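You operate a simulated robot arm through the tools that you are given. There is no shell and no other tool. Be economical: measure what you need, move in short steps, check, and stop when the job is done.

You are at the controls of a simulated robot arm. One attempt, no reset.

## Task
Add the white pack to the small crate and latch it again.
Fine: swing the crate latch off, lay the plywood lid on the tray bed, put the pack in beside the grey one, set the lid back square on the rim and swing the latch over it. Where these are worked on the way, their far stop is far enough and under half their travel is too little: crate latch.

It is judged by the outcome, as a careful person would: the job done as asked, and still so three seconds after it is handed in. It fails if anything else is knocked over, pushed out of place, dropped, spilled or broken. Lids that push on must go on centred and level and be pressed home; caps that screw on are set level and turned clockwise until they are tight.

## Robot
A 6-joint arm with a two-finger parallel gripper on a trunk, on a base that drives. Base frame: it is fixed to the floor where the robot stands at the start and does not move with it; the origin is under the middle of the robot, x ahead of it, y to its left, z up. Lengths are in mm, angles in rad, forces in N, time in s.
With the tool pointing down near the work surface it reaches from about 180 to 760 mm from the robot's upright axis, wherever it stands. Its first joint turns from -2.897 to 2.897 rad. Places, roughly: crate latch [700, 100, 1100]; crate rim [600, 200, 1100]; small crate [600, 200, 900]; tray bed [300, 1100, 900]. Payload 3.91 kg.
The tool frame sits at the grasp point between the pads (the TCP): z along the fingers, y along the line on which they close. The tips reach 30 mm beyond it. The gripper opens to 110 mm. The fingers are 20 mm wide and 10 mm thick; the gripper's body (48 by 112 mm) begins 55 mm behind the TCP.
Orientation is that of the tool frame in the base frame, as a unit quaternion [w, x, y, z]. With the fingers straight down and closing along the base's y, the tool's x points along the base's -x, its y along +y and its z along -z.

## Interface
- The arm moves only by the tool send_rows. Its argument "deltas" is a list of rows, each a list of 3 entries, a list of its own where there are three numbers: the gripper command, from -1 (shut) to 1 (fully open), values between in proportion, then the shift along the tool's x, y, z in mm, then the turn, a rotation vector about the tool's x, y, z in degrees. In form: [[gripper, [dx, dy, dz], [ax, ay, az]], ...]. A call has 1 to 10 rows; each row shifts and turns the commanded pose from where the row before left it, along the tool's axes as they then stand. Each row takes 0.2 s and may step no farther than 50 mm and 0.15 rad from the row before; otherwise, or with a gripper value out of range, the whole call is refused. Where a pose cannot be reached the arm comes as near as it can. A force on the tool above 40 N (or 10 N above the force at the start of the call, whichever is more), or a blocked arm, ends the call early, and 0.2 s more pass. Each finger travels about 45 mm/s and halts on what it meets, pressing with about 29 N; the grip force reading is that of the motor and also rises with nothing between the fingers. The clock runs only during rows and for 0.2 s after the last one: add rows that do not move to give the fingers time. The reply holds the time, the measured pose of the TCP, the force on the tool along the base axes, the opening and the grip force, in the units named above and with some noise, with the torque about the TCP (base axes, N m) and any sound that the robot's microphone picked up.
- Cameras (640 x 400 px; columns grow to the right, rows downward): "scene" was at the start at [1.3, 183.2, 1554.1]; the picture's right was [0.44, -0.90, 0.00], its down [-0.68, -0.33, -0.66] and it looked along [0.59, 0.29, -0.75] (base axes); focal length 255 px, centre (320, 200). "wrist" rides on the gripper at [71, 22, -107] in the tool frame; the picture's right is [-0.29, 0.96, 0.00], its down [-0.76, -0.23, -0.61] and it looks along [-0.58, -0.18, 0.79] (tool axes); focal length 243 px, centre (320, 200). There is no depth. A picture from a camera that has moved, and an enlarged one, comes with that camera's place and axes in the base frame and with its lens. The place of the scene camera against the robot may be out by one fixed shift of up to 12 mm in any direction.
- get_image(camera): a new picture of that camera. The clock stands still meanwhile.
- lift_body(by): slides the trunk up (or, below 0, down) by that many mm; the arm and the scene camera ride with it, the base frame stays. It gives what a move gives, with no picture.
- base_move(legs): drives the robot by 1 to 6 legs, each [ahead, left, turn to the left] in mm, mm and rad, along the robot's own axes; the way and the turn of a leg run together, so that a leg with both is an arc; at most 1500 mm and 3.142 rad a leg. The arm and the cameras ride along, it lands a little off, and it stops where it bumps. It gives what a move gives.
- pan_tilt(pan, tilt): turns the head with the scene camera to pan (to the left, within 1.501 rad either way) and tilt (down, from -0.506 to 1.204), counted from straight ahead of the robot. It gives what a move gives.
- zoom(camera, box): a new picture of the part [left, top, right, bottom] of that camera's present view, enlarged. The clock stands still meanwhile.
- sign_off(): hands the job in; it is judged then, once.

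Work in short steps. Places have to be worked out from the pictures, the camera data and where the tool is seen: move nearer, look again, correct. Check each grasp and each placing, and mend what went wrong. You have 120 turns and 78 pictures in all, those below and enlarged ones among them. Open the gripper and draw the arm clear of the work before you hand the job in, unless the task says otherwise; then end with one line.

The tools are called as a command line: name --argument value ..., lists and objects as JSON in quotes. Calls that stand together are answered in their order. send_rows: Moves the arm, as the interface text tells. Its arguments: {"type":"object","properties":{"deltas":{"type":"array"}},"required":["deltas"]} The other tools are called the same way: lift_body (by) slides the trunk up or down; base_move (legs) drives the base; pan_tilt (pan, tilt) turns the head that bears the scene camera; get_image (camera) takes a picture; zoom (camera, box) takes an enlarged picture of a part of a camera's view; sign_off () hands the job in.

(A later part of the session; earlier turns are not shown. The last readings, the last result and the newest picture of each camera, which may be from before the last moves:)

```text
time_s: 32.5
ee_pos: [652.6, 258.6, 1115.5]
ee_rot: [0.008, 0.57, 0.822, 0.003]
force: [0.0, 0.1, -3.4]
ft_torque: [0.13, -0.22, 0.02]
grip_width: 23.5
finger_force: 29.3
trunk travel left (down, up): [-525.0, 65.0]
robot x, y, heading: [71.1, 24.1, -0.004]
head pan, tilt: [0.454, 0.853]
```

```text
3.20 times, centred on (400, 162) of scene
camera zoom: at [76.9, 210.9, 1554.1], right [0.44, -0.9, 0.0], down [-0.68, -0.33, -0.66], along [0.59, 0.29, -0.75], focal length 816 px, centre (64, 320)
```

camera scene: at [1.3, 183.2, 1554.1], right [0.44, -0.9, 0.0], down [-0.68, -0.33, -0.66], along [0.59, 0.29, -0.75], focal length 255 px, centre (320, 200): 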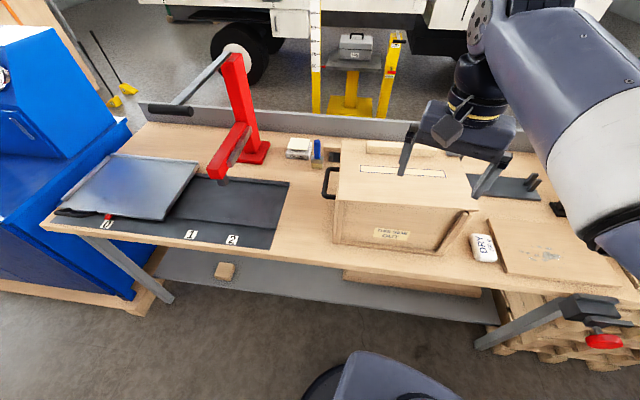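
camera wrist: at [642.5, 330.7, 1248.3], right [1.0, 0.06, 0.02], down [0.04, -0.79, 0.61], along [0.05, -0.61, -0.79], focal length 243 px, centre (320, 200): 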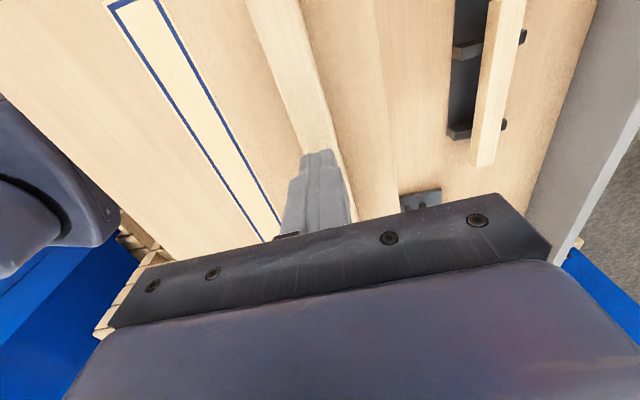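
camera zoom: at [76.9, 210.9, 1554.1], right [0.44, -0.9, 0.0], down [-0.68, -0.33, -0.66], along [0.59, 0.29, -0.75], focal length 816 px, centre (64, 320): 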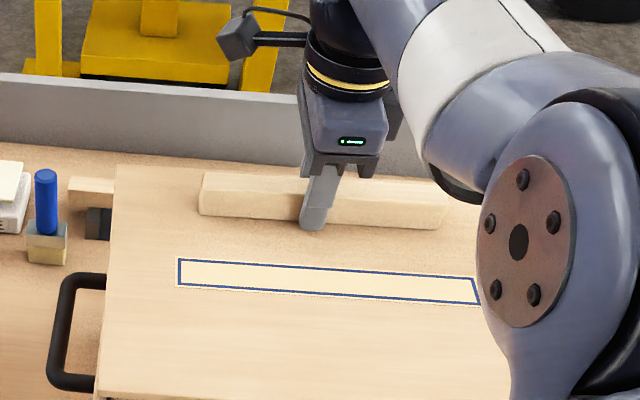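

The lid is rising level. I continue slowly.

send_rows --deltas '[[-1, [0, 0, -3], [0, 0, 0]], [-1, [0, 0, -4], [0, 0, 0]], [-1, [0, 0, -5], [0, 0, 0]], [-1, [0, 0, -6], [0, 0, 0]], [-1, [0, 0, -6], [0, 0, 0]], [-1, [0, 0, -6], [0, 0, 0]], [-1, [0, 0, -6], [0, 0, 0]], [-1, [0, 0, -5], [0, 0, 0]], [-1, [0, 0, -3], [0, 0, 0]], [-1, [0, 0, 0], [0, 0, 0]]]'

get_image --camera "scene"

```text
time_s: 34.8
ee_pos: [651.2, 259.1, 1159.4]
ee_rot: [0.008, 0.57, 0.822, 0.003]
force: [0.5, -0.2, -4.2]
ft_torque: [0.09, -0.22, -0.01]
grip_width: 24.0
finger_force: 29.0
trunk travel left (down, up): [-525.0, 65.0]
robot x, y, heading: [71.7, 28.4, 0.001]
head pan, tilt: [0.454, 0.853]
```

```text
41 pictures are left
camera scene: at [76.9, 210.9, 1554.1], right [0.44, -0.9, 0.0], down [-0.68, -0.33, -0.66], along [0.59, 0.29, -0.75], focal length 255 px, centre (320, 200)
```

scene: 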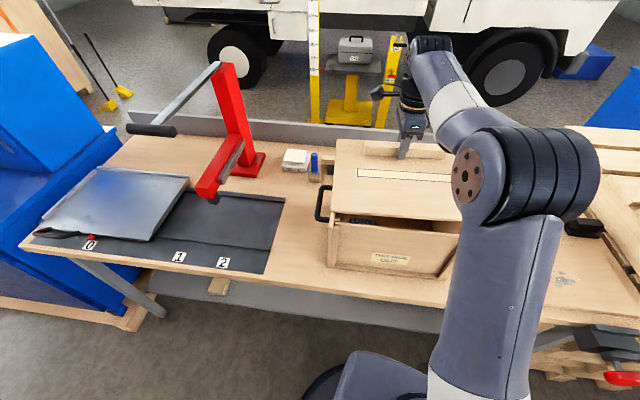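

The lid is held level and clear. The press between crate and tray is tall (its lever tip triangulates to about (327, 797, 1245)), so I back away from the bench first, then drive along it.

base_move --legs '[[-374, -141, 0]]'

base_move --legs '[[-317, 843, 0]]'

get_image --camera "scene"

```text
time_s: 37.2
ee_pos: [276.8, 116.8, 1158.7]
ee_rot: [0.007, 0.57, 0.821, 0.003]
force: [0.0, -0.1, -4.2]
ft_torque: [0.09, -0.22, -0.01]
grip_width: 23.7
finger_force: 29.3
trunk travel left (down, up): [-525.0, 65.0]
robot x, y, heading: [-301.0, -114.5, -0.002]
head pan, tilt: [0.454, 0.853]
```

```text
time_s: 42.0
ee_pos: [-34.1, 968.4, 1160.3]
ee_rot: [0.007, 0.571, 0.821, 0.003]
force: [0.6, -0.2, -3.3]
ft_torque: [0.13, -0.25, 0.03]
grip_width: 23.7
finger_force: 28.8
trunk travel left (down, up): [-525.0, 65.0]
robot x, y, heading: [-612.0, 743.8, -0.006]
head pan, tilt: [0.454, 0.853]
```

```text
40 pictures are left
camera scene: at [-607.9, 923.1, 1554.1], right [0.43, -0.9, 0.0], down [-0.68, -0.33, -0.66], along [0.59, 0.29, -0.75], focal length 255 px, centre (320, 200)
```

scene: 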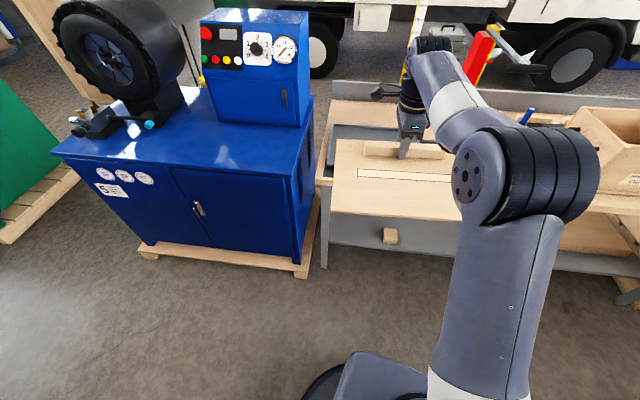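

The lid hides part of the tray; I zoom in on what shows behind it.

zoom --camera "scene" --box '[300, 90, 460, 190]'

```text
4.00 times, centred on (380, 140) of scene
camera zoom: at [-607.9, 923.1, 1554.1], right [0.43, -0.9, 0.0], down [-0.68, -0.33, -0.66], along [0.59, 0.29, -0.75], focal length 1019 px, centre (80, 440)
```

zoom: 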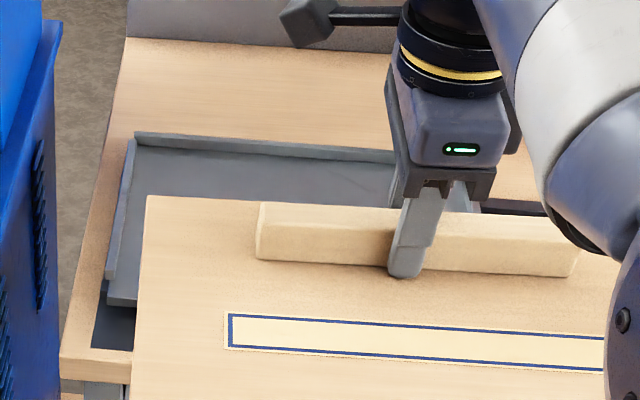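

The tray has back and left lips; triangulation puts its back-left corner near (368, 1318, 895), yaw about 18.5°, centre about (296, 1087). The lid's TCP target is about (363, 1115). I drive forward over it.

base_move --legs '[[395, 146, 0]]'

get_image --camera "scene"

```text
time_s: 44.6
ee_pos: [368.5, 1114.1, 1159.8]
ee_rot: [0.007, 0.574, 0.819, 0.004]
force: [-0.4, 0.4, -4.7]
ft_torque: [0.1, -0.23, -0.03]
grip_width: 23.7
finger_force: 28.9
trunk travel left (down, up): [-525.0, 65.0]
robot x, y, heading: [-210.0, 887.1, -0.013]
head pan, tilt: [0.454, 0.853]
```

```text
38 pictures are left
camera scene: at [-205.5, 1071.0, 1554.0], right [0.43, -0.9, 0.0], down [-0.68, -0.32, -0.66], along [0.59, 0.28, -0.75], focal length 255 px, centre (320, 200)
```

scene: 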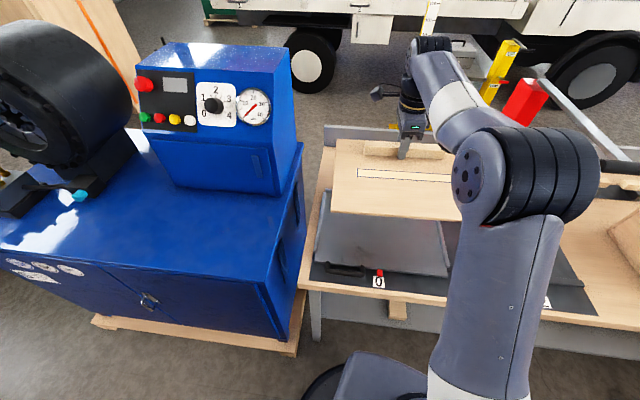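

zoom --camera "scene" --box '[290, 120, 530, 320]'

```text
2.00 times, centred on (410, 220) of scene
camera zoom: at [-205.5, 1071.0, 1554.0], right [0.43, -0.9, 0.0], down [-0.68, -0.32, -0.66], along [0.59, 0.28, -0.75], focal length 510 px, centre (140, 160)
```

zoom: 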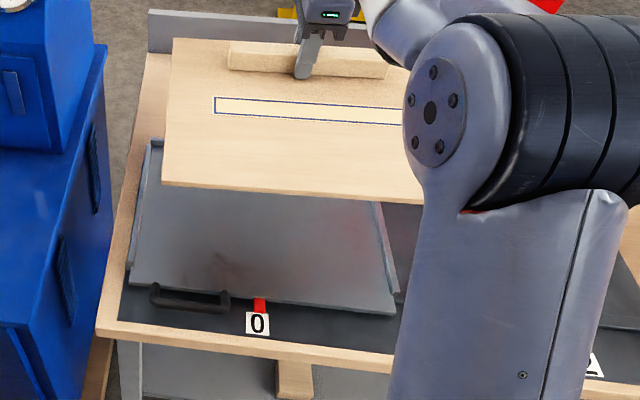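

The lid needs about 14 mm left, 10 mm farther and −2° of yaw to sit centred between the lips. I correct that and lower part of the way.

send_rows --deltas '[[-1, [7, 5, 5], [0, 0, 1]], [-1, [7, 5, 10], [0, 0, 1]], [-1, [0, 0, 15], [0, 0, 0]], [-1, [0, 0, 20], [0, 0, 0]], [-1, [0, 0, 25], [0, 0, 0]], [-1, [0, 0, 25], [0, 0, 0]], [-1, [0, 0, 25], [0, 0, 0]], [-1, [0, 0, 20], [0, 0, 0]], [-1, [0, 0, 15], [0, 0, 0]], [-1, [0, 0, 5], [0, 0, 0]]]'

zoom --camera "scene" --box '[300, 150, 480, 290]'

```text
time_s: 46.9
ee_pos: [375.8, 1129.1, 994.1]
ee_rot: [0.007, 0.588, 0.809, 0.003]
force: [-0.1, -0.3, -3.4]
ft_torque: [0.11, -0.25, 0.01]
grip_width: 23.6
finger_force: 28.8
trunk travel left (down, up): [-525.0, 65.0]
robot x, y, heading: [-210.0, 889.8, -0.012]
head pan, tilt: [0.454, 0.853]
```

```text
2.86 times, centred on (390, 220) of scene
camera zoom: at [-205.6, 1071.0, 1554.1], right [0.43, -0.9, 0.0], down [-0.68, -0.32, -0.66], along [0.59, 0.28, -0.75], focal length 728 px, centre (120, 143)
```

zoom: 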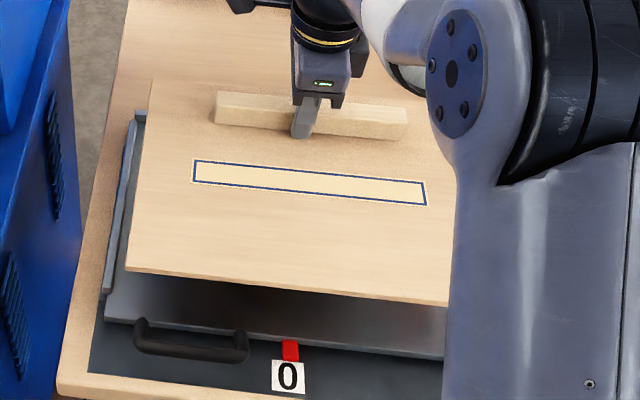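

Well centred now (margins about 12–15 mm in depth). I shift 3 mm left and lower, feeling for contact.

send_rows --deltas '[[-1, [3, 0, 8], [0, 0, 0]], [-1, [0, 0, 12], [0, 0, 0]], [-1, [0, 0, 12], [0, 0, 0]], [-1, [0, 0, 10], [0, 0, 0]], [-1, [0, 0, 6], [0, 0, 0]], [-1, [0, 0, 4], [0, 0, 0]], [-1, [0, 0, 4], [0, 0, 0]], [-1, [0, 0, 3], [0, 0, 0]]]'

```text
time_s: 48.6
ee_pos: [375.4, 1131.7, 936.2]
ee_rot: [0.007, 0.588, 0.809, 0.003]
force: [0.6, -0.8, -3.9]
ft_torque: [0.1, -0.21, -0.01]
grip_width: 23.9
finger_force: 29.2
trunk travel left (down, up): [-525.0, 65.0]
robot x, y, heading: [-209.9, 888.5, -0.011]
head pan, tilt: [0.454, 0.853]
```

send_rows --deltas '[[-1, [0, 0, 2], [0, 0, 0]], [-1, [0, 0, 2], [0, 0, 0]], [-1, [0, 0, 2], [0, 0, 0]], [-1, [0, 0, 2], [0, 0, 0]]]'

zoom --camera "scene" --box '[300, 150, 480, 290]'

```text
time_s: 49.6
ee_pos: [375.5, 1131.3, 927.2]
ee_rot: [0.007, 0.589, 0.808, 0.003]
force: [-0.7, 0.1, -3.7]
ft_torque: [0.14, -0.24, -0.01]
grip_width: 23.9
finger_force: 28.9
trunk travel left (down, up): [-525.0, 65.0]
robot x, y, heading: [-211.3, 886.4, -0.014]
head pan, tilt: [0.454, 0.853]
```

```text
2.86 times, centred on (390, 220) of scene
camera zoom: at [-205.7, 1071.0, 1554.1], right [0.43, -0.9, 0.0], down [-0.68, -0.32, -0.66], along [0.59, 0.28, -0.75], focal length 728 px, centre (120, 143)
```

zoom: 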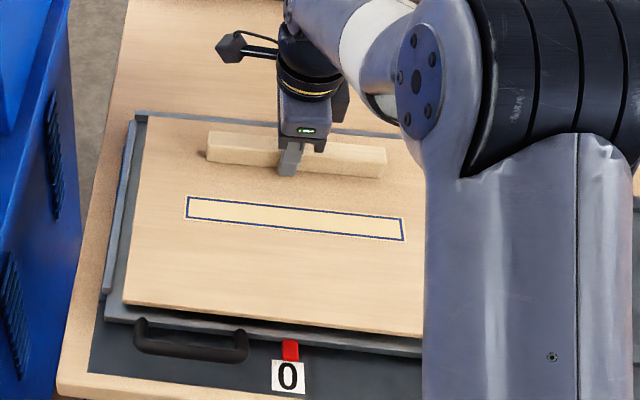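

Nicely within the tray and close to the floor. I keep feeling downward.

send_rows --deltas '[[-1, [0, 0, 2], [0, 0, 0]], [-1, [0, 0, 2], [0, 0, 0]], [-1, [0, 0, 2], [0, 0, 0]], [-1, [0, 0, 0], [0, 0, 0]]]'

```text
time_s: 50.6
ee_pos: [376.5, 1131.9, 920.4]
ee_rot: [0.007, 0.588, 0.809, 0.003]
force: [-0.3, 0.3, -4.0]
ft_torque: [0.06, -0.24, -0.02]
grip_width: 23.9
finger_force: 28.9
trunk travel left (down, up): [-525.0, 65.0]
robot x, y, heading: [-209.8, 884.9, -0.012]
head pan, tilt: [0.454, 0.853]
```

send_rows --deltas '[[-1, [0, 0, 2], [0, 0, 0]], [-1, [0, 0, 2], [0, 0, 0]], [-1, [0, 0, 2], [0, 0, 0]], [-1, [0, 0, 0], [0, 0, 0]]]'

```text
time_s: 51.6
ee_pos: [375.2, 1131.6, 914.7]
ee_rot: [0.007, 0.588, 0.809, 0.004]
force: [2.1, 0.3, 1.7]
ft_torque: [-0.45, 0.82, 0.04]
grip_width: 24.1
finger_force: 29.1
trunk travel left (down, up): [-525.0, 65.0]
robot x, y, heading: [-211.8, 884.0, -0.011]
head pan, tilt: [0.454, 0.853]
```

Contact. One more millimetre, then release.

send_rows --deltas '[[-1, [0, 0, 0.7], [0, 0, 0]], [-0.5, [0, 0, 0], [0, 0, 0]], [-0.2, [0, 0, 0], [0, 0, 0]], [0.2, [0, 0, 0], [0, 0, 0]], [0.2, [0, 0, 0], [0, 0, 0]], [0.2, [0, 0, -10], [0, 0, 0]], [0.2, [0, 0, -30], [0, 0, 0]], [0.2, [0, 0, -40], [0, 0, 0]], [0.2, [0, 0, -40], [0, 0, 0]], [0.2, [0, 0, -40], [0, 0, 0]]]'

get_image --camera "scene"

```text
time_s: 53.9
ee_pos: [373.8, 1135.9, 1078.6]
ee_rot: [0.006, 0.589, 0.808, 0.004]
force: [-0.7, -0.1, 0.7]
ft_torque: [-0.01, 0.0, 0.0]
grip_width: 66.1
finger_force: 0.0
trunk travel left (down, up): [-525.0, 65.0]
robot x, y, heading: [-209.3, 891.8, -0.01]
head pan, tilt: [0.454, 0.853]
```

```text
34 pictures are left
camera scene: at [-206.1, 1070.8, 1554.1], right [0.43, -0.9, 0.0], down [-0.68, -0.32, -0.66], along [0.59, 0.28, -0.75], focal length 255 px, centre (320, 200)
```

scene: 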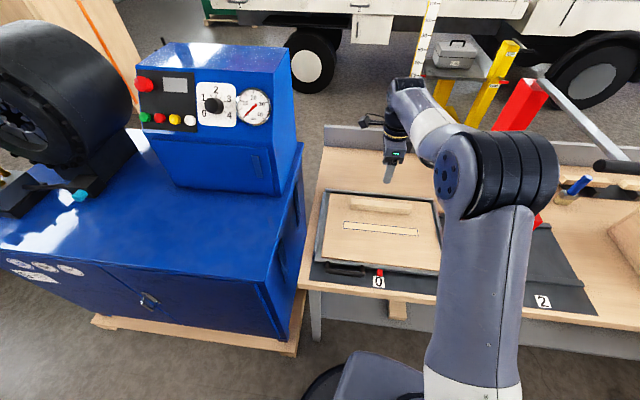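

The lid lies flat inside the tray. I raise the arm and drive back to the crate along the same route.

send_rows --deltas '[[1, [0, -20, -40], [0, 0, 0]], [1, [0, -20, -40], [0, 0, 0]], [1, [0, -20, -20], [0, 0, 0]]]'

base_move --legs '[[-395, -142, 0.01], [317, -843, 0]]'

```text
time_s: 54.6
ee_pos: [314.2, 1116.3, 1174.6]
ee_rot: [0.008, 0.588, 0.809, 0.003]
force: [-0.5, -0.5, 0.8]
ft_torque: [-0.02, 0.01, 0.02]
grip_width: 109.8
finger_force: 0.0
trunk travel left (down, up): [-525.0, 65.0]
robot x, y, heading: [-210.3, 889.1, -0.011]
head pan, tilt: [0.454, 0.853]
```

```text
time_s: 61.6
ee_pos: [239.0, 144.8, 1173.7]
ee_rot: [0.007, 0.581, 0.814, 0.003]
force: [0.1, 0.2, -0.1]
ft_torque: [0.02, -0.01, 0.02]
grip_width: 109.8
finger_force: 0.0
trunk travel left (down, up): [-525.0, 65.0]
robot x, y, heading: [-278.5, -90.7, 0.008]
head pan, tilt: [0.454, 0.853]
```

base_move --legs '[[353, 116, -0.007]]'

get_image --camera "scene"

```text
time_s: 63.9
ee_pos: [592.5, 254.5, 1173.6]
ee_rot: [0.007, 0.586, 0.81, 0.004]
force: [-0.1, -0.2, 0.2]
ft_torque: [0.02, 0.0, 0.0]
grip_width: 110.2
finger_force: 0.1
trunk travel left (down, up): [-525.0, 65.0]
robot x, y, heading: [71.8, 23.4, -0.003]
head pan, tilt: [0.454, 0.853]
```

```text
33 pictures are left
camera scene: at [71.0, 207.3, 1554.1], right [0.43, -0.9, 0.0], down [-0.68, -0.33, -0.66], along [0.59, 0.28, -0.75], focal length 255 px, centre (320, 200)
```

scene: 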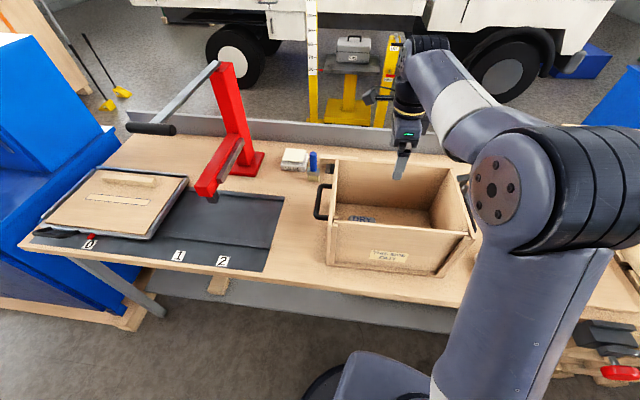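

get_image --camera "wrist"

zoom --camera "scene" --box '[310, 150, 490, 280]'

```text
32 pictures are left
camera wrist: at [587.2, 328.3, 1280.3], right [1.0, 0.02, 0.02], down [0.01, -0.79, 0.61], along [0.03, -0.61, -0.79], focal length 243 px, centre (320, 200)
```

wrist: 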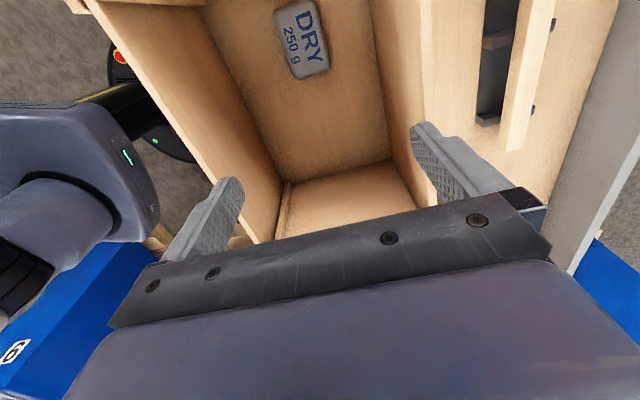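

```text
3.08 times, centred on (400, 215) of scene
camera zoom: at [71.0, 207.3, 1554.1], right [0.43, -0.9, 0.0], down [-0.68, -0.33, -0.66], along [0.59, 0.28, -0.75], focal length 784 px, centre (74, 154)
```

zoom: 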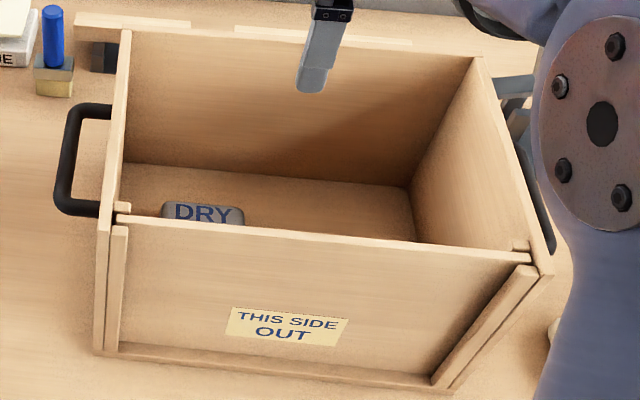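

The crate is open with the grey pack near (562, 302). The white pack is near (555, −76), long axis about 15° from x. I fly over to it and turn the tool to close across its short side.

send_rows --deltas '[[1, [-38, -17, 0], [0, 0, 0]], [1, [-38, -17, 0], [0, 0, 0]], [1, [-38, -17, 0], [0, 0, 0]], [1, [-38, -17, 0], [0, 0, 0]], [1, [-38, -17, 0], [0, 0, 0]], [1, [-38, -17, 0], [0, 0, 0]], [1, [-38, -17, 0], [0, 0, 0]], [1, [-36, -19, 0], [0, 0, 0]]]'

send_rows --deltas '[[1, [0, 0, 0], [0, 0, -8.5]], [1, [0, 0, 5], [0, 0, -8.5]], [1, [0, 0, 5], [0, 0, -8.5]], [1, [0, 0, 10], [0, 0, -8.5]], [1, [0, 0, 10], [0, 0, -8.5]], [1, [0, 0, 10], [0, 0, -8.5]], [1, [0, 0, 10], [0, 0, -8.5]], [1, [0, 0, 10], [0, 0, -8.5]], [1, [0, 0, 10], [0, 0, -8.5]], [1, [0, 0, 10], [0, 0, -8.5]]]'

get_image --camera "wrist"

```text
time_s: 65.7
ee_pos: [553.2, -75.9, 1173.8]
ee_rot: [0.007, 0.587, 0.81, 0.004]
force: [-0.1, 0.5, -0.4]
ft_torque: [-0.01, -0.01, 0.02]
grip_width: 110.1
finger_force: 0.2
trunk travel left (down, up): [-525.0, 65.0]
robot x, y, heading: [68.4, 23.2, -0.006]
head pan, tilt: [0.454, 0.853]
```

```text
time_s: 67.9
ee_pos: [554.5, -76.6, 1094.4]
ee_rot: [0.008, -0.115, 0.993, -0.003]
force: [0.4, 0.3, -0.3]
ft_torque: [0.03, -0.01, -0.03]
grip_width: 110.1
finger_force: 0.1
trunk travel left (down, up): [-525.0, 65.0]
robot x, y, heading: [64.4, 23.2, -0.002]
head pan, tilt: [0.454, 0.853]
```

```text
30 pictures are left
camera wrist: at [477.8, -73.0, 1199.6], right [0.06, 1.0, 0.0], down [0.78, -0.05, 0.62], along [0.62, -0.04, -0.78], focal length 243 px, centre (320, 200)
```

wrist: 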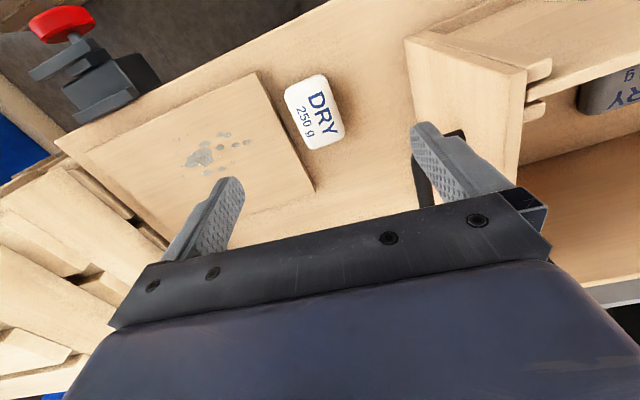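

zoom --camera "wrist" --box '[240, 50, 400, 150]'

```text
4.00 times, centred on (320, 100) of wrist
camera zoom: at [477.8, -73.0, 1199.6], right [0.06, 1.0, 0.0], down [0.78, -0.05, 0.62], along [0.62, -0.04, -0.78], focal length 970 px, centre (320, 600)
```

zoom: 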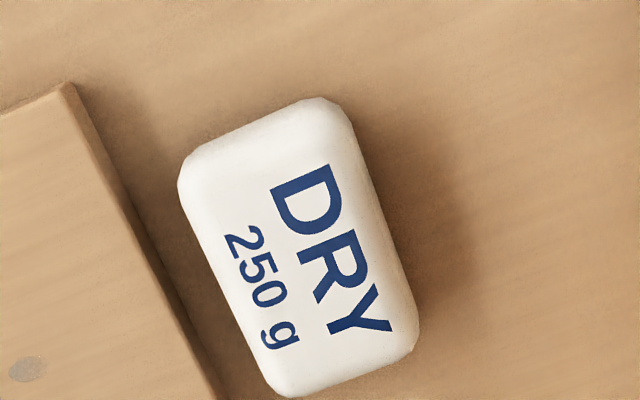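

Pack: about 50×80 mm, centre near (580, −86), long axis 18°; a board lies about 20 mm to its right. I align, narrow the gripper to about 64 mm, lower to check.

send_rows --deltas '[[0.16, [-11, -7, 15], [0, 0, -2.4]], [0.16, [-11.5, -8, 20], [0, 0, -2.4]], [0.16, [0, 0, 30], [0, 0, 0]], [0.16, [0, 0, 30], [0, 0, 0]], [0.16, [0, 0, 20], [0, 0, 0]], [0.16, [0, 0, 0], [0, 0, 0]]]'

zoom --camera "wrist" --box '[180, 50, 460, 225]'

```text
time_s: 69.3
ee_pos: [585.2, -86.1, 980.2]
ee_rot: [0.008, -0.156, 0.988, -0.003]
force: [-0.6, 0.5, 0.6]
ft_torque: [0.02, -0.01, 0.04]
grip_width: 63.9
finger_force: 0.0
trunk travel left (down, up): [-525.0, 65.0]
robot x, y, heading: [70.4, 25.7, -0.002]
head pan, tilt: [0.454, 0.853]
```

```text
2.29 times, centred on (320, 138) of wrist
camera zoom: at [507.8, -88.5, 1085.5], right [-0.02, 1.0, 0.0], down [0.78, 0.02, 0.62], along [0.62, 0.01, -0.78], focal length 555 px, centre (320, 343)
```

zoom: 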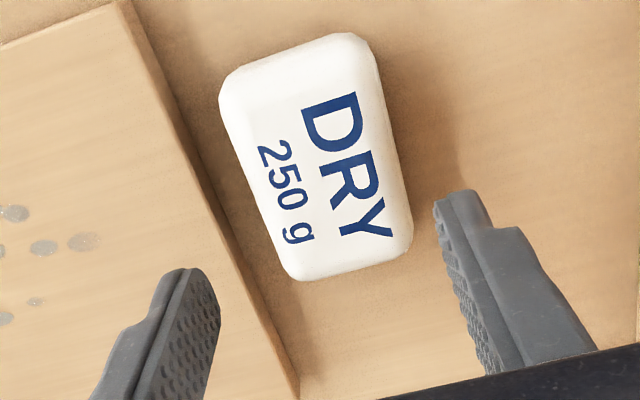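

Pack centre is right under the TCP. I narrow to 58 mm for the board gap, trim yaw 1.5° and lower carefully.

send_rows --deltas '[[0.06, [0, 0, 15], [0, 0, -1.5]], [0.06, [0, 0, 20], [0, 0, 0]], [0.06, [0, 0, 15], [0, 0, 0]], [0.06, [0, 0, 10], [0, 0, 0]], [0.06, [0, 0, 5], [0, 0, 0]], [0.06, [0, 0, 3], [0, 0, 0]], [0.06, [0, 0, 0], [0, 0, 0]]]'

zoom --camera "wrist" --box '[180, 70, 460, 245]'

```text
time_s: 70.9
ee_pos: [583.7, -84.8, 910.0]
ee_rot: [0.008, -0.17, 0.985, -0.003]
force: [-2.3, -0.5, 3.4]
ft_torque: [-0.13, -0.01, 0.01]
grip_width: 58.1
finger_force: 0.0
trunk travel left (down, up): [-525.0, 65.0]
robot x, y, heading: [69.2, 25.3, -0.012]
head pan, tilt: [0.454, 0.853]
```

```text
2.29 times, centred on (320, 158) of wrist
camera zoom: at [506.7, -89.5, 1017.1], right [-0.05, 1.0, 0.0], down [0.78, 0.04, 0.62], along [0.62, 0.03, -0.78], focal length 555 px, centre (320, 297)
```

zoom: 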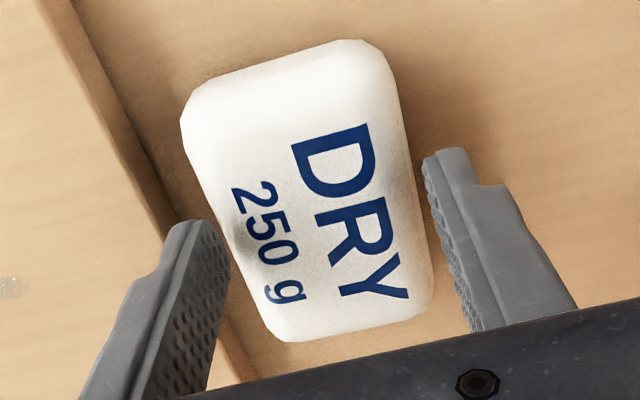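

The board-side fingertip touches the board top at z ≈ 880. I lift 1.5 mm, narrow a bit, then try lower and close.

send_rows --deltas '[[0.06, [0, 0, -2], [0, 0, 0]], [-0.03, [0, 0, 0], [0, 0, 0]], [-0.03, [0, 1, 0], [0, 0, 0]], [-0.03, [0, 0, 3], [0, 0, 0]], [-0.03, [0, 0, 3], [0, 0, 0]], [-0.03, [0, 0, 2], [0, 0, 0]]]'

```text
time_s: 72.3
ee_pos: [585.4, -84.2, 912.0]
ee_rot: [0.013, -0.169, 0.986, -0.005]
force: [-5.0, 2.0, 21.2]
ft_torque: [-0.55, 0.14, -0.16]
grip_width: 52.7
finger_force: 0.1
trunk travel left (down, up): [-525.0, 65.0]
robot x, y, heading: [69.2, 24.6, -0.008]
head pan, tilt: [0.454, 0.853]
stopped in row 6: the force on the tool passed its limit at 43 N (the readings are from after the stop); the commanded pose is now the measured one
```

Still on the board; I rise 4 mm and just close there.

send_rows --deltas '[[-0.03, [0, 0, -3], [0, 0, 0]], [-0.03, [0, 0, 0], [0, 0, 0]]]'

zoom --camera "wrist" --box '[180, 70, 460, 245]'

```text
time_s: 72.9
ee_pos: [585.2, -84.6, 911.3]
ee_rot: [0.011, -0.17, 0.985, -0.004]
force: [1.1, 0.5, 1.0]
ft_torque: [-0.04, -0.02, 0.03]
grip_width: 53.3
finger_force: 0.2
trunk travel left (down, up): [-525.0, 65.0]
robot x, y, heading: [71.2, 25.2, -0.006]
head pan, tilt: [0.454, 0.853]
```

```text
2.29 times, centred on (320, 158) of wrist
camera zoom: at [507.4, -88.3, 1016.6], right [-0.05, 1.0, -0.01], down [0.78, 0.04, 0.63], along [0.63, 0.02, -0.78], focal length 555 px, centre (320, 297)
```

zoom: 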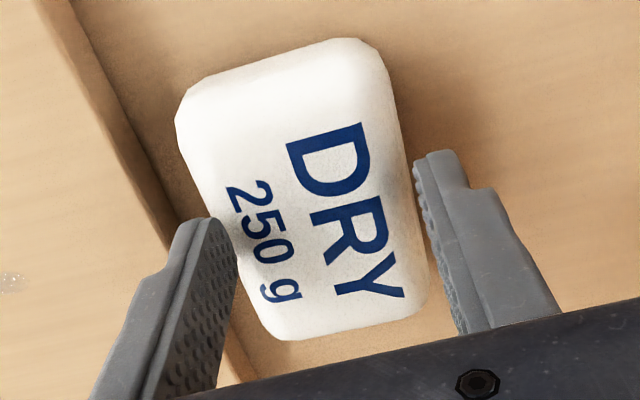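

The finger is standing on the pack's edge, not the board. I rise, open to 60, shift 4 mm toward the board and lower again.

send_rows --deltas '[[0.09, [0, 0, -14], [0, 0, 0]], [0.09, [0, -4, 0], [0, 0, 0]], [0.09, [0, 0, 0], [0, 0, 0]], [0.09, [0, 0, 10], [0, 0, 0]], [0.09, [0, 0, 4], [0, 0, 0]], [0.09, [0, 0, 3], [0, 0, 0]], [0.09, [0, 0, 2], [0, 0, 0]]]'

zoom --camera "wrist" --box '[180, 70, 460, 245]'

```text
time_s: 74.6
ee_pos: [586.7, -89.2, 912.1]
ee_rot: [0.016, -0.169, 0.985, -0.007]
force: [-8.4, 0.0, 22.2]
ft_torque: [0.59, 0.67, 0.28]
grip_width: 61.4
finger_force: 2.1
trunk travel left (down, up): [-525.0, 65.0]
robot x, y, heading: [69.5, 23.0, -0.011]
head pan, tilt: [0.454, 0.853]
stopped in row 7: the force on the tool passed its limit at 42 N (the readings are from after the stop); the commanded pose is now the measured one
```

```text
2.29 times, centred on (320, 158) of wrist
camera zoom: at [508.4, -93.1, 1016.5], right [-0.05, 1.0, -0.01], down [0.77, 0.04, 0.63], along [0.63, 0.02, -0.77], focal length 555 px, centre (320, 297)
```

zoom: 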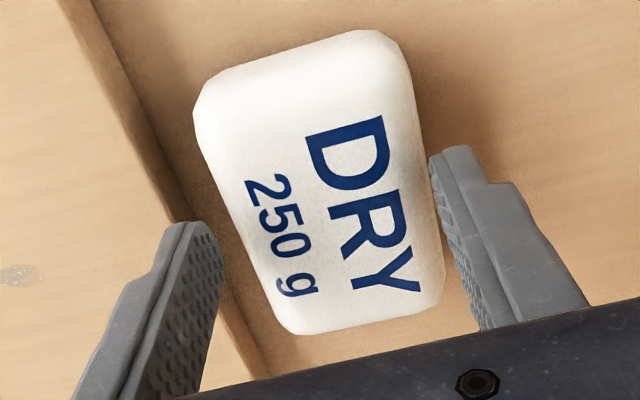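

Contact height is the same each time (tips at about 880), so this is likely the bench itself. I rise 4 mm and close on the pack.

send_rows --deltas '[[0.09, [0, 0, -4], [0, 0, 0]], [0.09, [0, 1, 0], [0, 0, 0]], [-0.2, [0, 0, 0], [0, 0, 0]], [-1, [0, 0, 0], [0, 0, 0]], [-1, [0, 0, 0], [0, 0, 0]], [-1, [0, 0, 0], [0, 0, 0]]]'

zoom --camera "wrist" --box '[180, 70, 460, 245]'

```text
time_s: 76.0
ee_pos: [588.2, -88.7, 914.9]
ee_rot: [0.014, -0.169, 0.985, -0.005]
force: [0.1, -0.8, -0.5]
ft_torque: [0.02, -0.01, 0.01]
grip_width: 0.1
finger_force: 25.8
trunk travel left (down, up): [-525.0, 65.0]
robot x, y, heading: [69.3, 25.7, -0.007]
head pan, tilt: [0.454, 0.853]
```

```text
2.29 times, centred on (320, 158) of wrist
camera zoom: at [510.0, -91.7, 1018.9], right [-0.05, 1.0, -0.01], down [0.78, 0.04, 0.63], along [0.63, 0.02, -0.78], focal length 555 px, centre (320, 297)
```

zoom: 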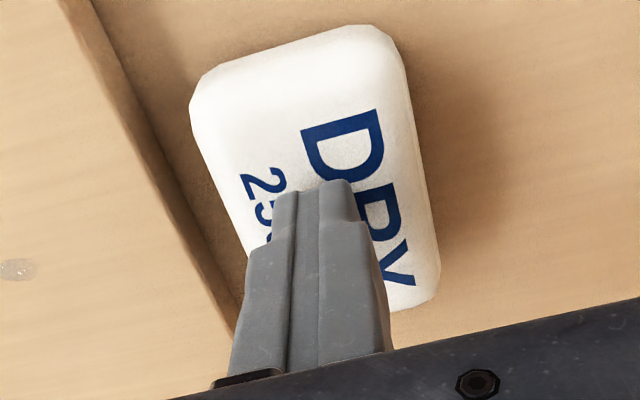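

The fingers closed above the pack: its top is at about z 880, so it lies lower than I assumed. It is about 56 mm wide and centred 2 mm to +y. I rise, open to 67, shift and go down past its sides.

send_rows --deltas '[[-1, [0, 0, -15], [0, 0, 0]], [0.22, [0, 2, 0], [0, 0, 0]], [0.22, [0, 0, 0], [0, 0, 0]], [0.22, [0, 0, 0], [0, 0, 0]], [0.22, [0, 0, 0], [0, 0, 0]], [0.22, [0, 0, 12], [0, 0, 0]], [0.22, [0, 0, 5], [0, 0, 0]], [0.22, [0, 0, 5], [0, 0, 0]]]'

zoom --camera "wrist" --box '[180, 70, 460, 245]'

```text
time_s: 77.8
ee_pos: [587.0, -85.8, 907.8]
ee_rot: [0.013, -0.169, 0.985, -0.005]
force: [0.4, -0.4, -0.6]
ft_torque: [0.02, -0.03, 0.0]
grip_width: 67.0
finger_force: 0.0
trunk travel left (down, up): [-525.0, 65.0]
robot x, y, heading: [65.9, 23.1, -0.006]
head pan, tilt: [0.454, 0.853]
```

```text
2.29 times, centred on (320, 158) of wrist
camera zoom: at [508.7, -89.5, 1011.7], right [-0.05, 1.0, -0.01], down [0.78, 0.04, 0.63], along [0.63, 0.02, -0.78], focal length 555 px, centre (320, 297)
```

zoom: 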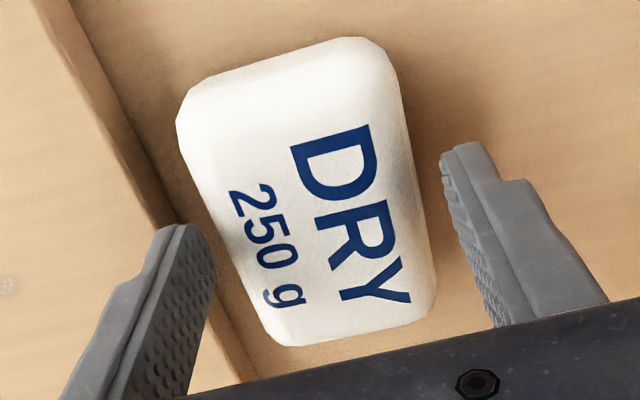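

No contact now, tips below the pack's top. I shift 2 mm back and go further down.

send_rows --deltas '[[0.22, [0, -2.5, 2], [0, 0, 0]], [0.22, [0, 0, 3], [0, 0, 0]], [0.22, [0, 0, 3], [0, 0, 0]], [0.22, [0, 0, 3], [0, 0, 0]], [0.22, [0, 0, 2], [0, 0, 0]]]'

```text
time_s: 79.0
ee_pos: [588.7, -89.4, 894.3]
ee_rot: [0.015, -0.17, 0.985, -0.006]
force: [1.1, 0.8, 0.5]
ft_torque: [-0.03, -0.02, -0.01]
grip_width: 67.2
finger_force: 0.0
trunk travel left (down, up): [-525.0, 65.0]
robot x, y, heading: [70.5, 22.8, -0.007]
head pan, tilt: [0.454, 0.853]
```

Tips are at about z 864 and free. I close on the pack.

send_rows --deltas '[[0.22, [0, 0, 2], [0, 0, 0]], [0.1, [0, 0, 0], [0, 0, 0]], [-0.1, [0, 0, 0], [0, 0, 0]], [-1, [0, 0, 0], [0, 0, 0]], [-1, [0, 0, 0], [0, 0, 0]], [-1, [0, 0, 0], [0, 0, 0]]]'

```text
time_s: 80.4
ee_pos: [588.7, -88.4, 891.3]
ee_rot: [0.014, -0.169, 0.985, -0.006]
force: [-0.9, 1.9, 1.8]
ft_torque: [0.19, 0.13, -0.06]
grip_width: 59.9
finger_force: 28.9
trunk travel left (down, up): [-525.0, 65.0]
robot x, y, heading: [68.2, 23.3, -0.003]
head pan, tilt: [0.454, 0.853]
```

Pack gripped (60 mm). I lift straight up, gently at first.

send_rows --deltas '[[-1, [0, 0, -3], [0, 0, 0]], [-1, [0, 0, -5], [0, 0, 0]], [-1, [0, 0, -10], [0, 0, 0]], [-1, [0, 0, -20], [0, 0, 0]], [-1, [0, 0, -30], [0, 0, 0]], [-1, [0, 0, -40], [0, 0, 0]], [-1, [0, 0, -40], [0, 0, 0]], [-1, [0, 0, -40], [0, 0, 0]], [-1, [0, 0, -40], [0, 0, 0]], [-1, [0, 0, -20], [0, 0, 0]]]'

get_image --camera "wrist"

```text
time_s: 82.6
ee_pos: [581.2, -88.4, 1141.9]
ee_rot: [0.013, -0.169, 0.986, -0.006]
force: [-0.7, 0.3, -2.5]
ft_torque: [0.0, 0.0, -0.01]
grip_width: 59.4
finger_force: 29.0
trunk travel left (down, up): [-525.0, 65.0]
robot x, y, heading: [62.3, 21.1, -0.003]
head pan, tilt: [0.454, 0.853]
```

```text
22 pictures are left
camera wrist: at [502.9, -92.0, 1245.2], right [-0.05, 1.0, -0.01], down [0.78, 0.04, 0.63], along [0.63, 0.02, -0.78], focal length 243 px, centre (320, 200)
```

wrist: 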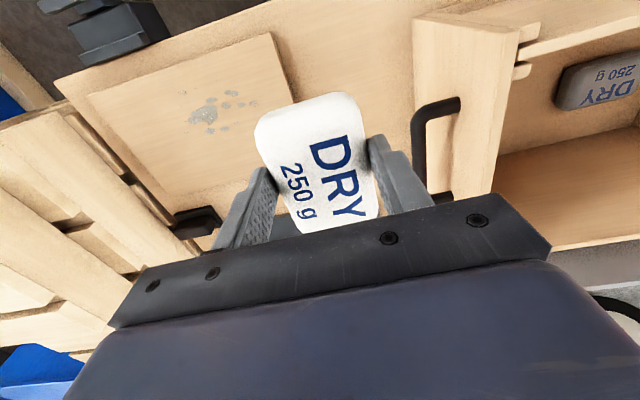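

The pack is secure (2.5 N). I carry it over the right wall to the spot right of the grey pack, target about (600, 209).

send_rows --deltas '[[-1, [0, 0, -15], [0, 0, -1]], [-1, [-10, 10, -10], [0, 0, 0]], [-1, [-17, 36, 0], [0, 0, 0]], [-1, [-18, 40, 0], [0, 0, 0]], [-1, [-18, 40, 0], [0, 0, 0]], [-1, [-18, 40, 0], [0, 0, 0]], [-1, [-18, 40, 0], [0, 0, 0]], [-1, [-18, 38, 0], [0, 0, 0]], [-1, [0, 20, 0], [0, 0, 0]], [-1, [0, 10, 0], [0, 0, 0]]]'

get_image --camera "wrist"

```text
time_s: 84.8
ee_pos: [594.0, 210.5, 1164.6]
ee_rot: [0.013, -0.177, 0.984, -0.005]
force: [-0.2, 0.0, -1.7]
ft_torque: [-0.03, 0.05, -0.01]
grip_width: 59.5
finger_force: 28.2
trunk travel left (down, up): [-525.0, 65.0]
robot x, y, heading: [68.7, 21.5, -0.009]
head pan, tilt: [0.454, 0.853]
```

```text
21 pictures are left
camera wrist: at [516.3, 206.0, 1267.7], right [-0.06, 1.0, -0.01], down [0.77, 0.05, 0.63], along [0.63, 0.03, -0.78], focal length 243 px, centre (320, 200)
```

wrist: 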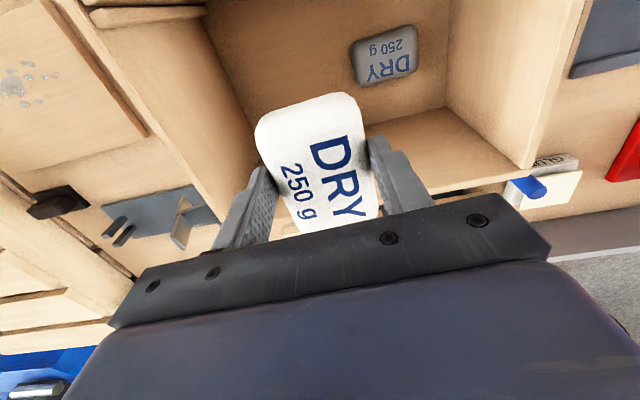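

Grey pack's right edge is at l ≈ 36; I shift the white pack 10 mm further right for finger room, and lower it into the crate.

send_rows --deltas '[[-1, [0, -10, 0], [0, 0, 0]], [-1, [0, 0, 35], [0, 0, 0]], [-1, [0, 0, 40], [0, 0, 0]], [-1, [0, 0, 40], [0, 0, 0]], [-1, [0, 0, 40], [0, 0, 0]], [-1, [0, 0, 35], [0, 0, 0]], [-1, [0, 0, 25], [0, 0, 0]], [-1, [0, 0, 15], [0, 0, 0]], [-1, [0, 0, 5], [0, 0, 0]]]'

```text
time_s: 86.8
ee_pos: [605.1, 200.8, 928.5]
ee_rot: [0.014, -0.178, 0.984, -0.006]
force: [0.8, -0.1, -3.1]
ft_torque: [0.01, 0.07, 0.04]
grip_width: 59.6
finger_force: 28.9
trunk travel left (down, up): [-525.0, 65.0]
robot x, y, heading: [68.6, 26.2, -0.011]
head pan, tilt: [0.454, 0.853]
```

Free so far at z 928. I feel for the crate floor.

send_rows --deltas '[[-1, [0, 0, 5], [0, 0, 0]], [-1, [0, 0, 4], [0, 0, 0]], [-1, [0, 0, 3], [0, 0, 0]], [-1, [0, 0, 3], [0, 0, 0]], [-1, [0, 0, 3], [0, 0, 0]], [-1, [0, 0, 2], [0, 0, 0]]]'

```text
time_s: 88.2
ee_pos: [605.8, 200.3, 908.1]
ee_rot: [0.013, -0.178, 0.984, -0.005]
force: [-0.1, -0.7, -1.8]
ft_torque: [-0.01, 0.04, -0.01]
grip_width: 59.6
finger_force: 29.0
trunk travel left (down, up): [-525.0, 65.0]
robot x, y, heading: [63.8, 24.0, -0.006]
head pan, tilt: [0.454, 0.853]
```

send_rows --deltas '[[-1, [0, 0, 2], [0, 0, 0]], [-1, [0, 0, 2], [0, 0, 0]], [-1, [0, 0, 2], [0, 0, 0]], [-1, [0, 0, 0], [0, 0, 0]]]'

```text
time_s: 89.2
ee_pos: [606.7, 199.3, 904.8]
ee_rot: [0.015, -0.178, 0.984, -0.005]
force: [-0.2, -0.4, 15.1]
ft_torque: [0.22, 0.85, 0.02]
grip_width: 59.4
finger_force: 29.1
trunk travel left (down, up): [-525.0, 65.0]
robot x, y, heading: [66.9, 21.9, -0.007]
head pan, tilt: [0.454, 0.853]
```

The pack is on the floor (15 N contact). I ease up 1 mm, release with a small opening and withdraw straight up.

send_rows --deltas '[[-1, [0, 0, -1.5], [0, 0, 0]], [0.2, [0, 0, 0], [0, 0, 0]], [0.28, [0, 0, 0], [0, 0, 0]], [0.28, [0, 0, 0], [0, 0, 0]], [0.28, [0, 0, -20], [0, 0, 0]], [0.28, [0, 0, -40], [0, 0, 0]], [0.28, [0, 0, -45], [0, 0, 0]], [0.28, [0, 0, -45], [0, 0, 0]], [0.28, [0, 0, -45], [0, 0, 0]], [0.28, [0, 0, -45], [0, 0, 0]]]'

get_image --camera "wrist"

```text
time_s: 91.4
ee_pos: [597.9, 199.6, 1145.2]
ee_rot: [0.014, -0.178, 0.984, -0.005]
force: [0.3, 0.1, 0.2]
ft_torque: [-0.03, 0.0, 0.0]
grip_width: 70.5
finger_force: 0.0
trunk travel left (down, up): [-525.0, 65.0]
robot x, y, heading: [66.9, 21.3, -0.005]
head pan, tilt: [0.454, 0.853]
```

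```text
20 pictures are left
camera wrist: at [519.2, 194.3, 1248.8], right [-0.06, 1.0, -0.01], down [0.77, 0.05, 0.63], along [0.63, 0.03, -0.78], focal length 243 px, centre (320, 200)
```

wrist: 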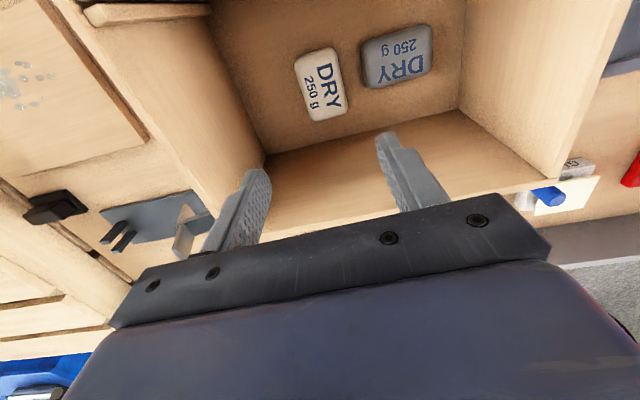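

The white pack lies flat beside the grey one and the latch is still open. Now I remove the small tool tilt and turn the tool back to the lid grasp yaw.

send_rows --deltas '[[1, [0, 0, -10], [-0.85, 1.47, 0]], [1, [0, 0, -10], [0, 0, 8.4]], [1, [0, 0, -10], [0, 0, 8.4]], [1, [0, 0, 0], [0, 0, 8.4]], [1, [0, 0, 0], [0, 0, 8.4]], [1, [0, 0, 0], [0, 0, 8.4]], [1, [0, 0, 0], [0, 0, 8.4]], [1, [0, 0, 0], [0, 0, 8.4]], [1, [0, 0, 0], [0, 0, 8.4]], [1, [0, 0, 0], [0, 0, 8.4]]]'

send_rows --deltas '[[1, [0, 0, 0], [0, 0, 8.4]], [1, [0, 0, 0], [0, 0, 8.4]]]'

base_move --legs '[[-374, -141, 0.005], [-317, 843, 0]]'

```text
time_s: 93.6
ee_pos: [599.0, 200.3, 1174.6]
ee_rot: [0.0, 0.464, 0.886, -0.001]
force: [0.4, -0.3, 0.3]
ft_torque: [0.0, -0.02, 0.0]
grip_width: 109.8
finger_force: 0.1
trunk travel left (down, up): [-525.0, 65.0]
robot x, y, heading: [66.6, 24.1, -0.008]
head pan, tilt: [0.454, 0.853]
```

```text
time_s: 94.2
ee_pos: [599.5, 200.9, 1174.9]
ee_rot: [0.001, 0.588, 0.809, -0.001]
force: [-0.9, 0.2, 0.0]
ft_torque: [0.0, 0.01, -0.01]
grip_width: 110.0
finger_force: 0.0
trunk travel left (down, up): [-525.0, 65.0]
robot x, y, heading: [68.6, 23.8, -0.003]
head pan, tilt: [0.454, 0.853]
```

```text
time_s: 101.1
ee_pos: [-91.6, 915.9, 1173.1]
ee_rot: [0.001, 0.588, 0.809, -0.001]
force: [-0.3, -0.4, 0.1]
ft_torque: [0.01, 0.02, 0.0]
grip_width: 110.0
finger_force: 0.1
trunk travel left (down, up): [-525.0, 65.0]
robot x, y, heading: [-619.3, 740.2, -0.01]
head pan, tilt: [0.454, 0.853]
```

base_move --legs '[[407, 152, 0.0]]'

```text
time_s: 103.8
ee_pos: [317.9, 1068.5, 1174.1]
ee_rot: [0.001, 0.585, 0.811, 0.0]
force: [0.4, 0.6, -0.1]
ft_torque: [-0.01, -0.01, 0.03]
grip_width: 110.3
finger_force: 0.0
trunk travel left (down, up): [-525.0, 65.0]
robot x, y, heading: [-211.0, 887.6, -0.002]
head pan, tilt: [0.454, 0.853]
```

I move over the batten rest pose (375, 1131.5) and descend above it.

send_rows --deltas '[[1, [21, 37, 10], [0, 0, 0.4]], [1, [21, 37, 10], [0, 0, 0]], [1, [0, 0, 45], [0, 0, 0]], [1, [0, 0, 45], [0, 0, 0]], [1, [0, 0, 45], [0, 0, 0]], [1, [0, 0, 40], [0, 0, 0]], [1, [0, 0, 15], [0, 0, 0]]]'

get_image --camera "wrist"

```text
time_s: 105.4
ee_pos: [377.3, 1131.0, 964.1]
ee_rot: [0.0, 0.588, 0.809, 0.0]
force: [0.4, 0.1, 0.6]
ft_torque: [-0.01, -0.02, -0.03]
grip_width: 109.9
finger_force: 0.0
trunk travel left (down, up): [-525.0, 65.0]
robot x, y, heading: [-211.3, 892.7, 0.0]
head pan, tilt: [0.454, 0.853]
```

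```text
19 pictures are left
camera wrist: at [374.1, 1204.8, 1070.9], right [1.0, 0.02, 0.0], down [0.01, -0.79, 0.61], along [0.01, -0.61, -0.79], focal length 243 px, centre (320, 200)
```

wrist: 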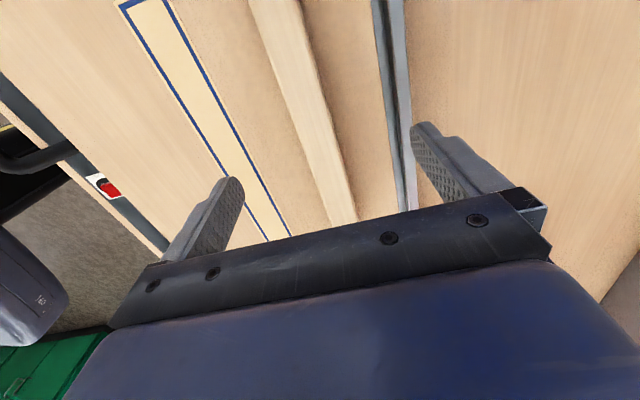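

Aligned. I narrow to 66 mm so the rear finger clears the lip, and descend to the same grasp height.

send_rows --deltas '[[0.2, [0, -1, 5], [0, 0, 0]], [0.2, [0, 0, 5], [0, 0, 0]], [0.2, [0, 0, 5], [0, 0, 0]], [0.2, [0, 0, 10], [0, 0, 0]], [0.2, [0, 0, 10], [0, 0, 0]], [0.2, [0, 0, 8], [0, 0, 0]], [0.2, [0, 0, 3], [0, 0, 0]], [0.2, [0, 0, 2], [0, 0, 0]]]'

```text
time_s: 107.2
ee_pos: [374.2, 1130.2, 917.5]
ee_rot: [0.001, 0.588, 0.809, -0.001]
force: [0.6, 0.2, 0.6]
ft_torque: [-0.02, -0.01, 0.02]
grip_width: 65.9
finger_force: 0.0
trunk travel left (down, up): [-525.0, 65.0]
robot x, y, heading: [-208.8, 884.1, 0.001]
head pan, tilt: [0.454, 0.853]
```

send_rows --deltas '[[0.2, [0, 0, 2], [0, 0, 0]], [0.2, [0, 0, 1], [0, 0, 0]], [0.2, [0, 0, 1], [0, 0, 0]], [0.2, [0, 0, 0], [0, 0, 0]]]'

```text
time_s: 108.2
ee_pos: [374.1, 1130.0, 912.2]
ee_rot: [0.0, 0.588, 0.809, -0.001]
force: [1.0, 0.9, 6.0]
ft_torque: [-0.06, 0.17, -0.01]
grip_width: 65.9
finger_force: 0.0
trunk travel left (down, up): [-525.0, 65.0]
robot x, y, heading: [-213.8, 890.6, -0.004]
head pan, tilt: [0.454, 0.853]
```

Touching the lid. I rise 1.5 mm, close, and lift slowly.

send_rows --deltas '[[0.2, [0, 0, -1.5], [0, 0, 0]], [-0.3, [0, 0, 0], [0, 0, 0]], [-1, [0, 0, 0], [0, 0, 0]], [-1, [0, 0, 0], [0, 0, 0]], [-1, [0, 0, 0], [0, 0, 0]], [-1, [0, 0, 0], [0, 0, 0]]]'

send_rows --deltas '[[-1, [0, 0, -1], [0, 0, 0]], [-1, [0, 0, -2], [0, 0, 0]], [-1, [0, 0, -2], [0, 0, 0]], [-1, [0, 0, -3], [0, 0, 0]], [-1, [0, 0, -4], [0, 0, 0]], [-1, [0, 0, 0], [0, 0, 0]]]'

```text
time_s: 109.6
ee_pos: [374.9, 1130.7, 913.8]
ee_rot: [0.001, 0.587, 0.809, 0.0]
force: [0.2, -0.1, -1.0]
ft_torque: [0.04, -0.12, 0.01]
grip_width: 23.7
finger_force: 28.4
trunk travel left (down, up): [-525.0, 65.0]
robot x, y, heading: [-214.3, 889.8, -0.002]
head pan, tilt: [0.454, 0.853]
```

```text
time_s: 111.0
ee_pos: [374.2, 1129.9, 923.6]
ee_rot: [0.001, 0.588, 0.809, -0.001]
force: [0.1, -0.1, -4.2]
ft_torque: [0.09, -0.26, 0.0]
grip_width: 23.7
finger_force: 29.3
trunk travel left (down, up): [-525.0, 65.0]
robot x, y, heading: [-210.5, 892.7, 0.003]
head pan, tilt: [0.454, 0.853]
```

Same load as before; the lid is held level. I lift to about 1150.

send_rows --deltas '[[-1, [0, 0, -6], [0, 0, 0]], [-1, [0, 0, -12], [0, 0, 0]], [-1, [0, 0, -20], [0, 0, 0]], [-1, [0, 0, -26], [0, 0, 0]], [-1, [0, 0, -30], [0, 0, 0]], [-1, [0, 0, -30], [0, 0, 0]], [-1, [0, 0, -30], [0, 0, 0]], [-1, [0, 0, -30], [0, 0, 0]], [-1, [0, 0, -26], [0, 0, 0]], [-1, [0, 0, -15], [0, 0, 0]]]'

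send_rows --deltas '[[-1, [0, 0, -8], [0, 0, 0]], [-1, [0, 0, -5], [0, 0, 0]], [-1, [0, 0, 0], [0, 0, 0]]]'

base_move --legs '[[-395, -142, 0.0], [317, -843, 0]]'

```text
time_s: 113.2
ee_pos: [372.5, 1130.3, 1151.1]
ee_rot: [0.001, 0.588, 0.809, 0.0]
force: [0.4, -0.1, -4.3]
ft_torque: [0.1, -0.24, 0.02]
grip_width: 23.7
finger_force: 29.0
trunk travel left (down, up): [-525.0, 65.0]
robot x, y, heading: [-210.7, 885.5, -0.002]
head pan, tilt: [0.454, 0.853]
```

```text
time_s: 114.0
ee_pos: [372.4, 1131.8, 1164.2]
ee_rot: [0.0, 0.588, 0.809, -0.001]
force: [-0.3, 0.5, -4.8]
ft_torque: [0.11, -0.23, -0.02]
grip_width: 23.8
finger_force: 29.2
trunk travel left (down, up): [-525.0, 65.0]
robot x, y, heading: [-210.4, 891.9, 0.0]
head pan, tilt: [0.454, 0.853]
```

```text
time_s: 120.8
ee_pos: [297.5, 160.5, 1163.6]
ee_rot: [0.001, 0.589, 0.808, -0.001]
force: [-0.1, -0.4, -4.5]
ft_torque: [0.1, -0.22, -0.01]
grip_width: 23.8
finger_force: 28.3
trunk travel left (down, up): [-525.0, 65.0]
robot x, y, heading: [-291.6, -80.7, -0.006]
head pan, tilt: [0.454, 0.853]
```

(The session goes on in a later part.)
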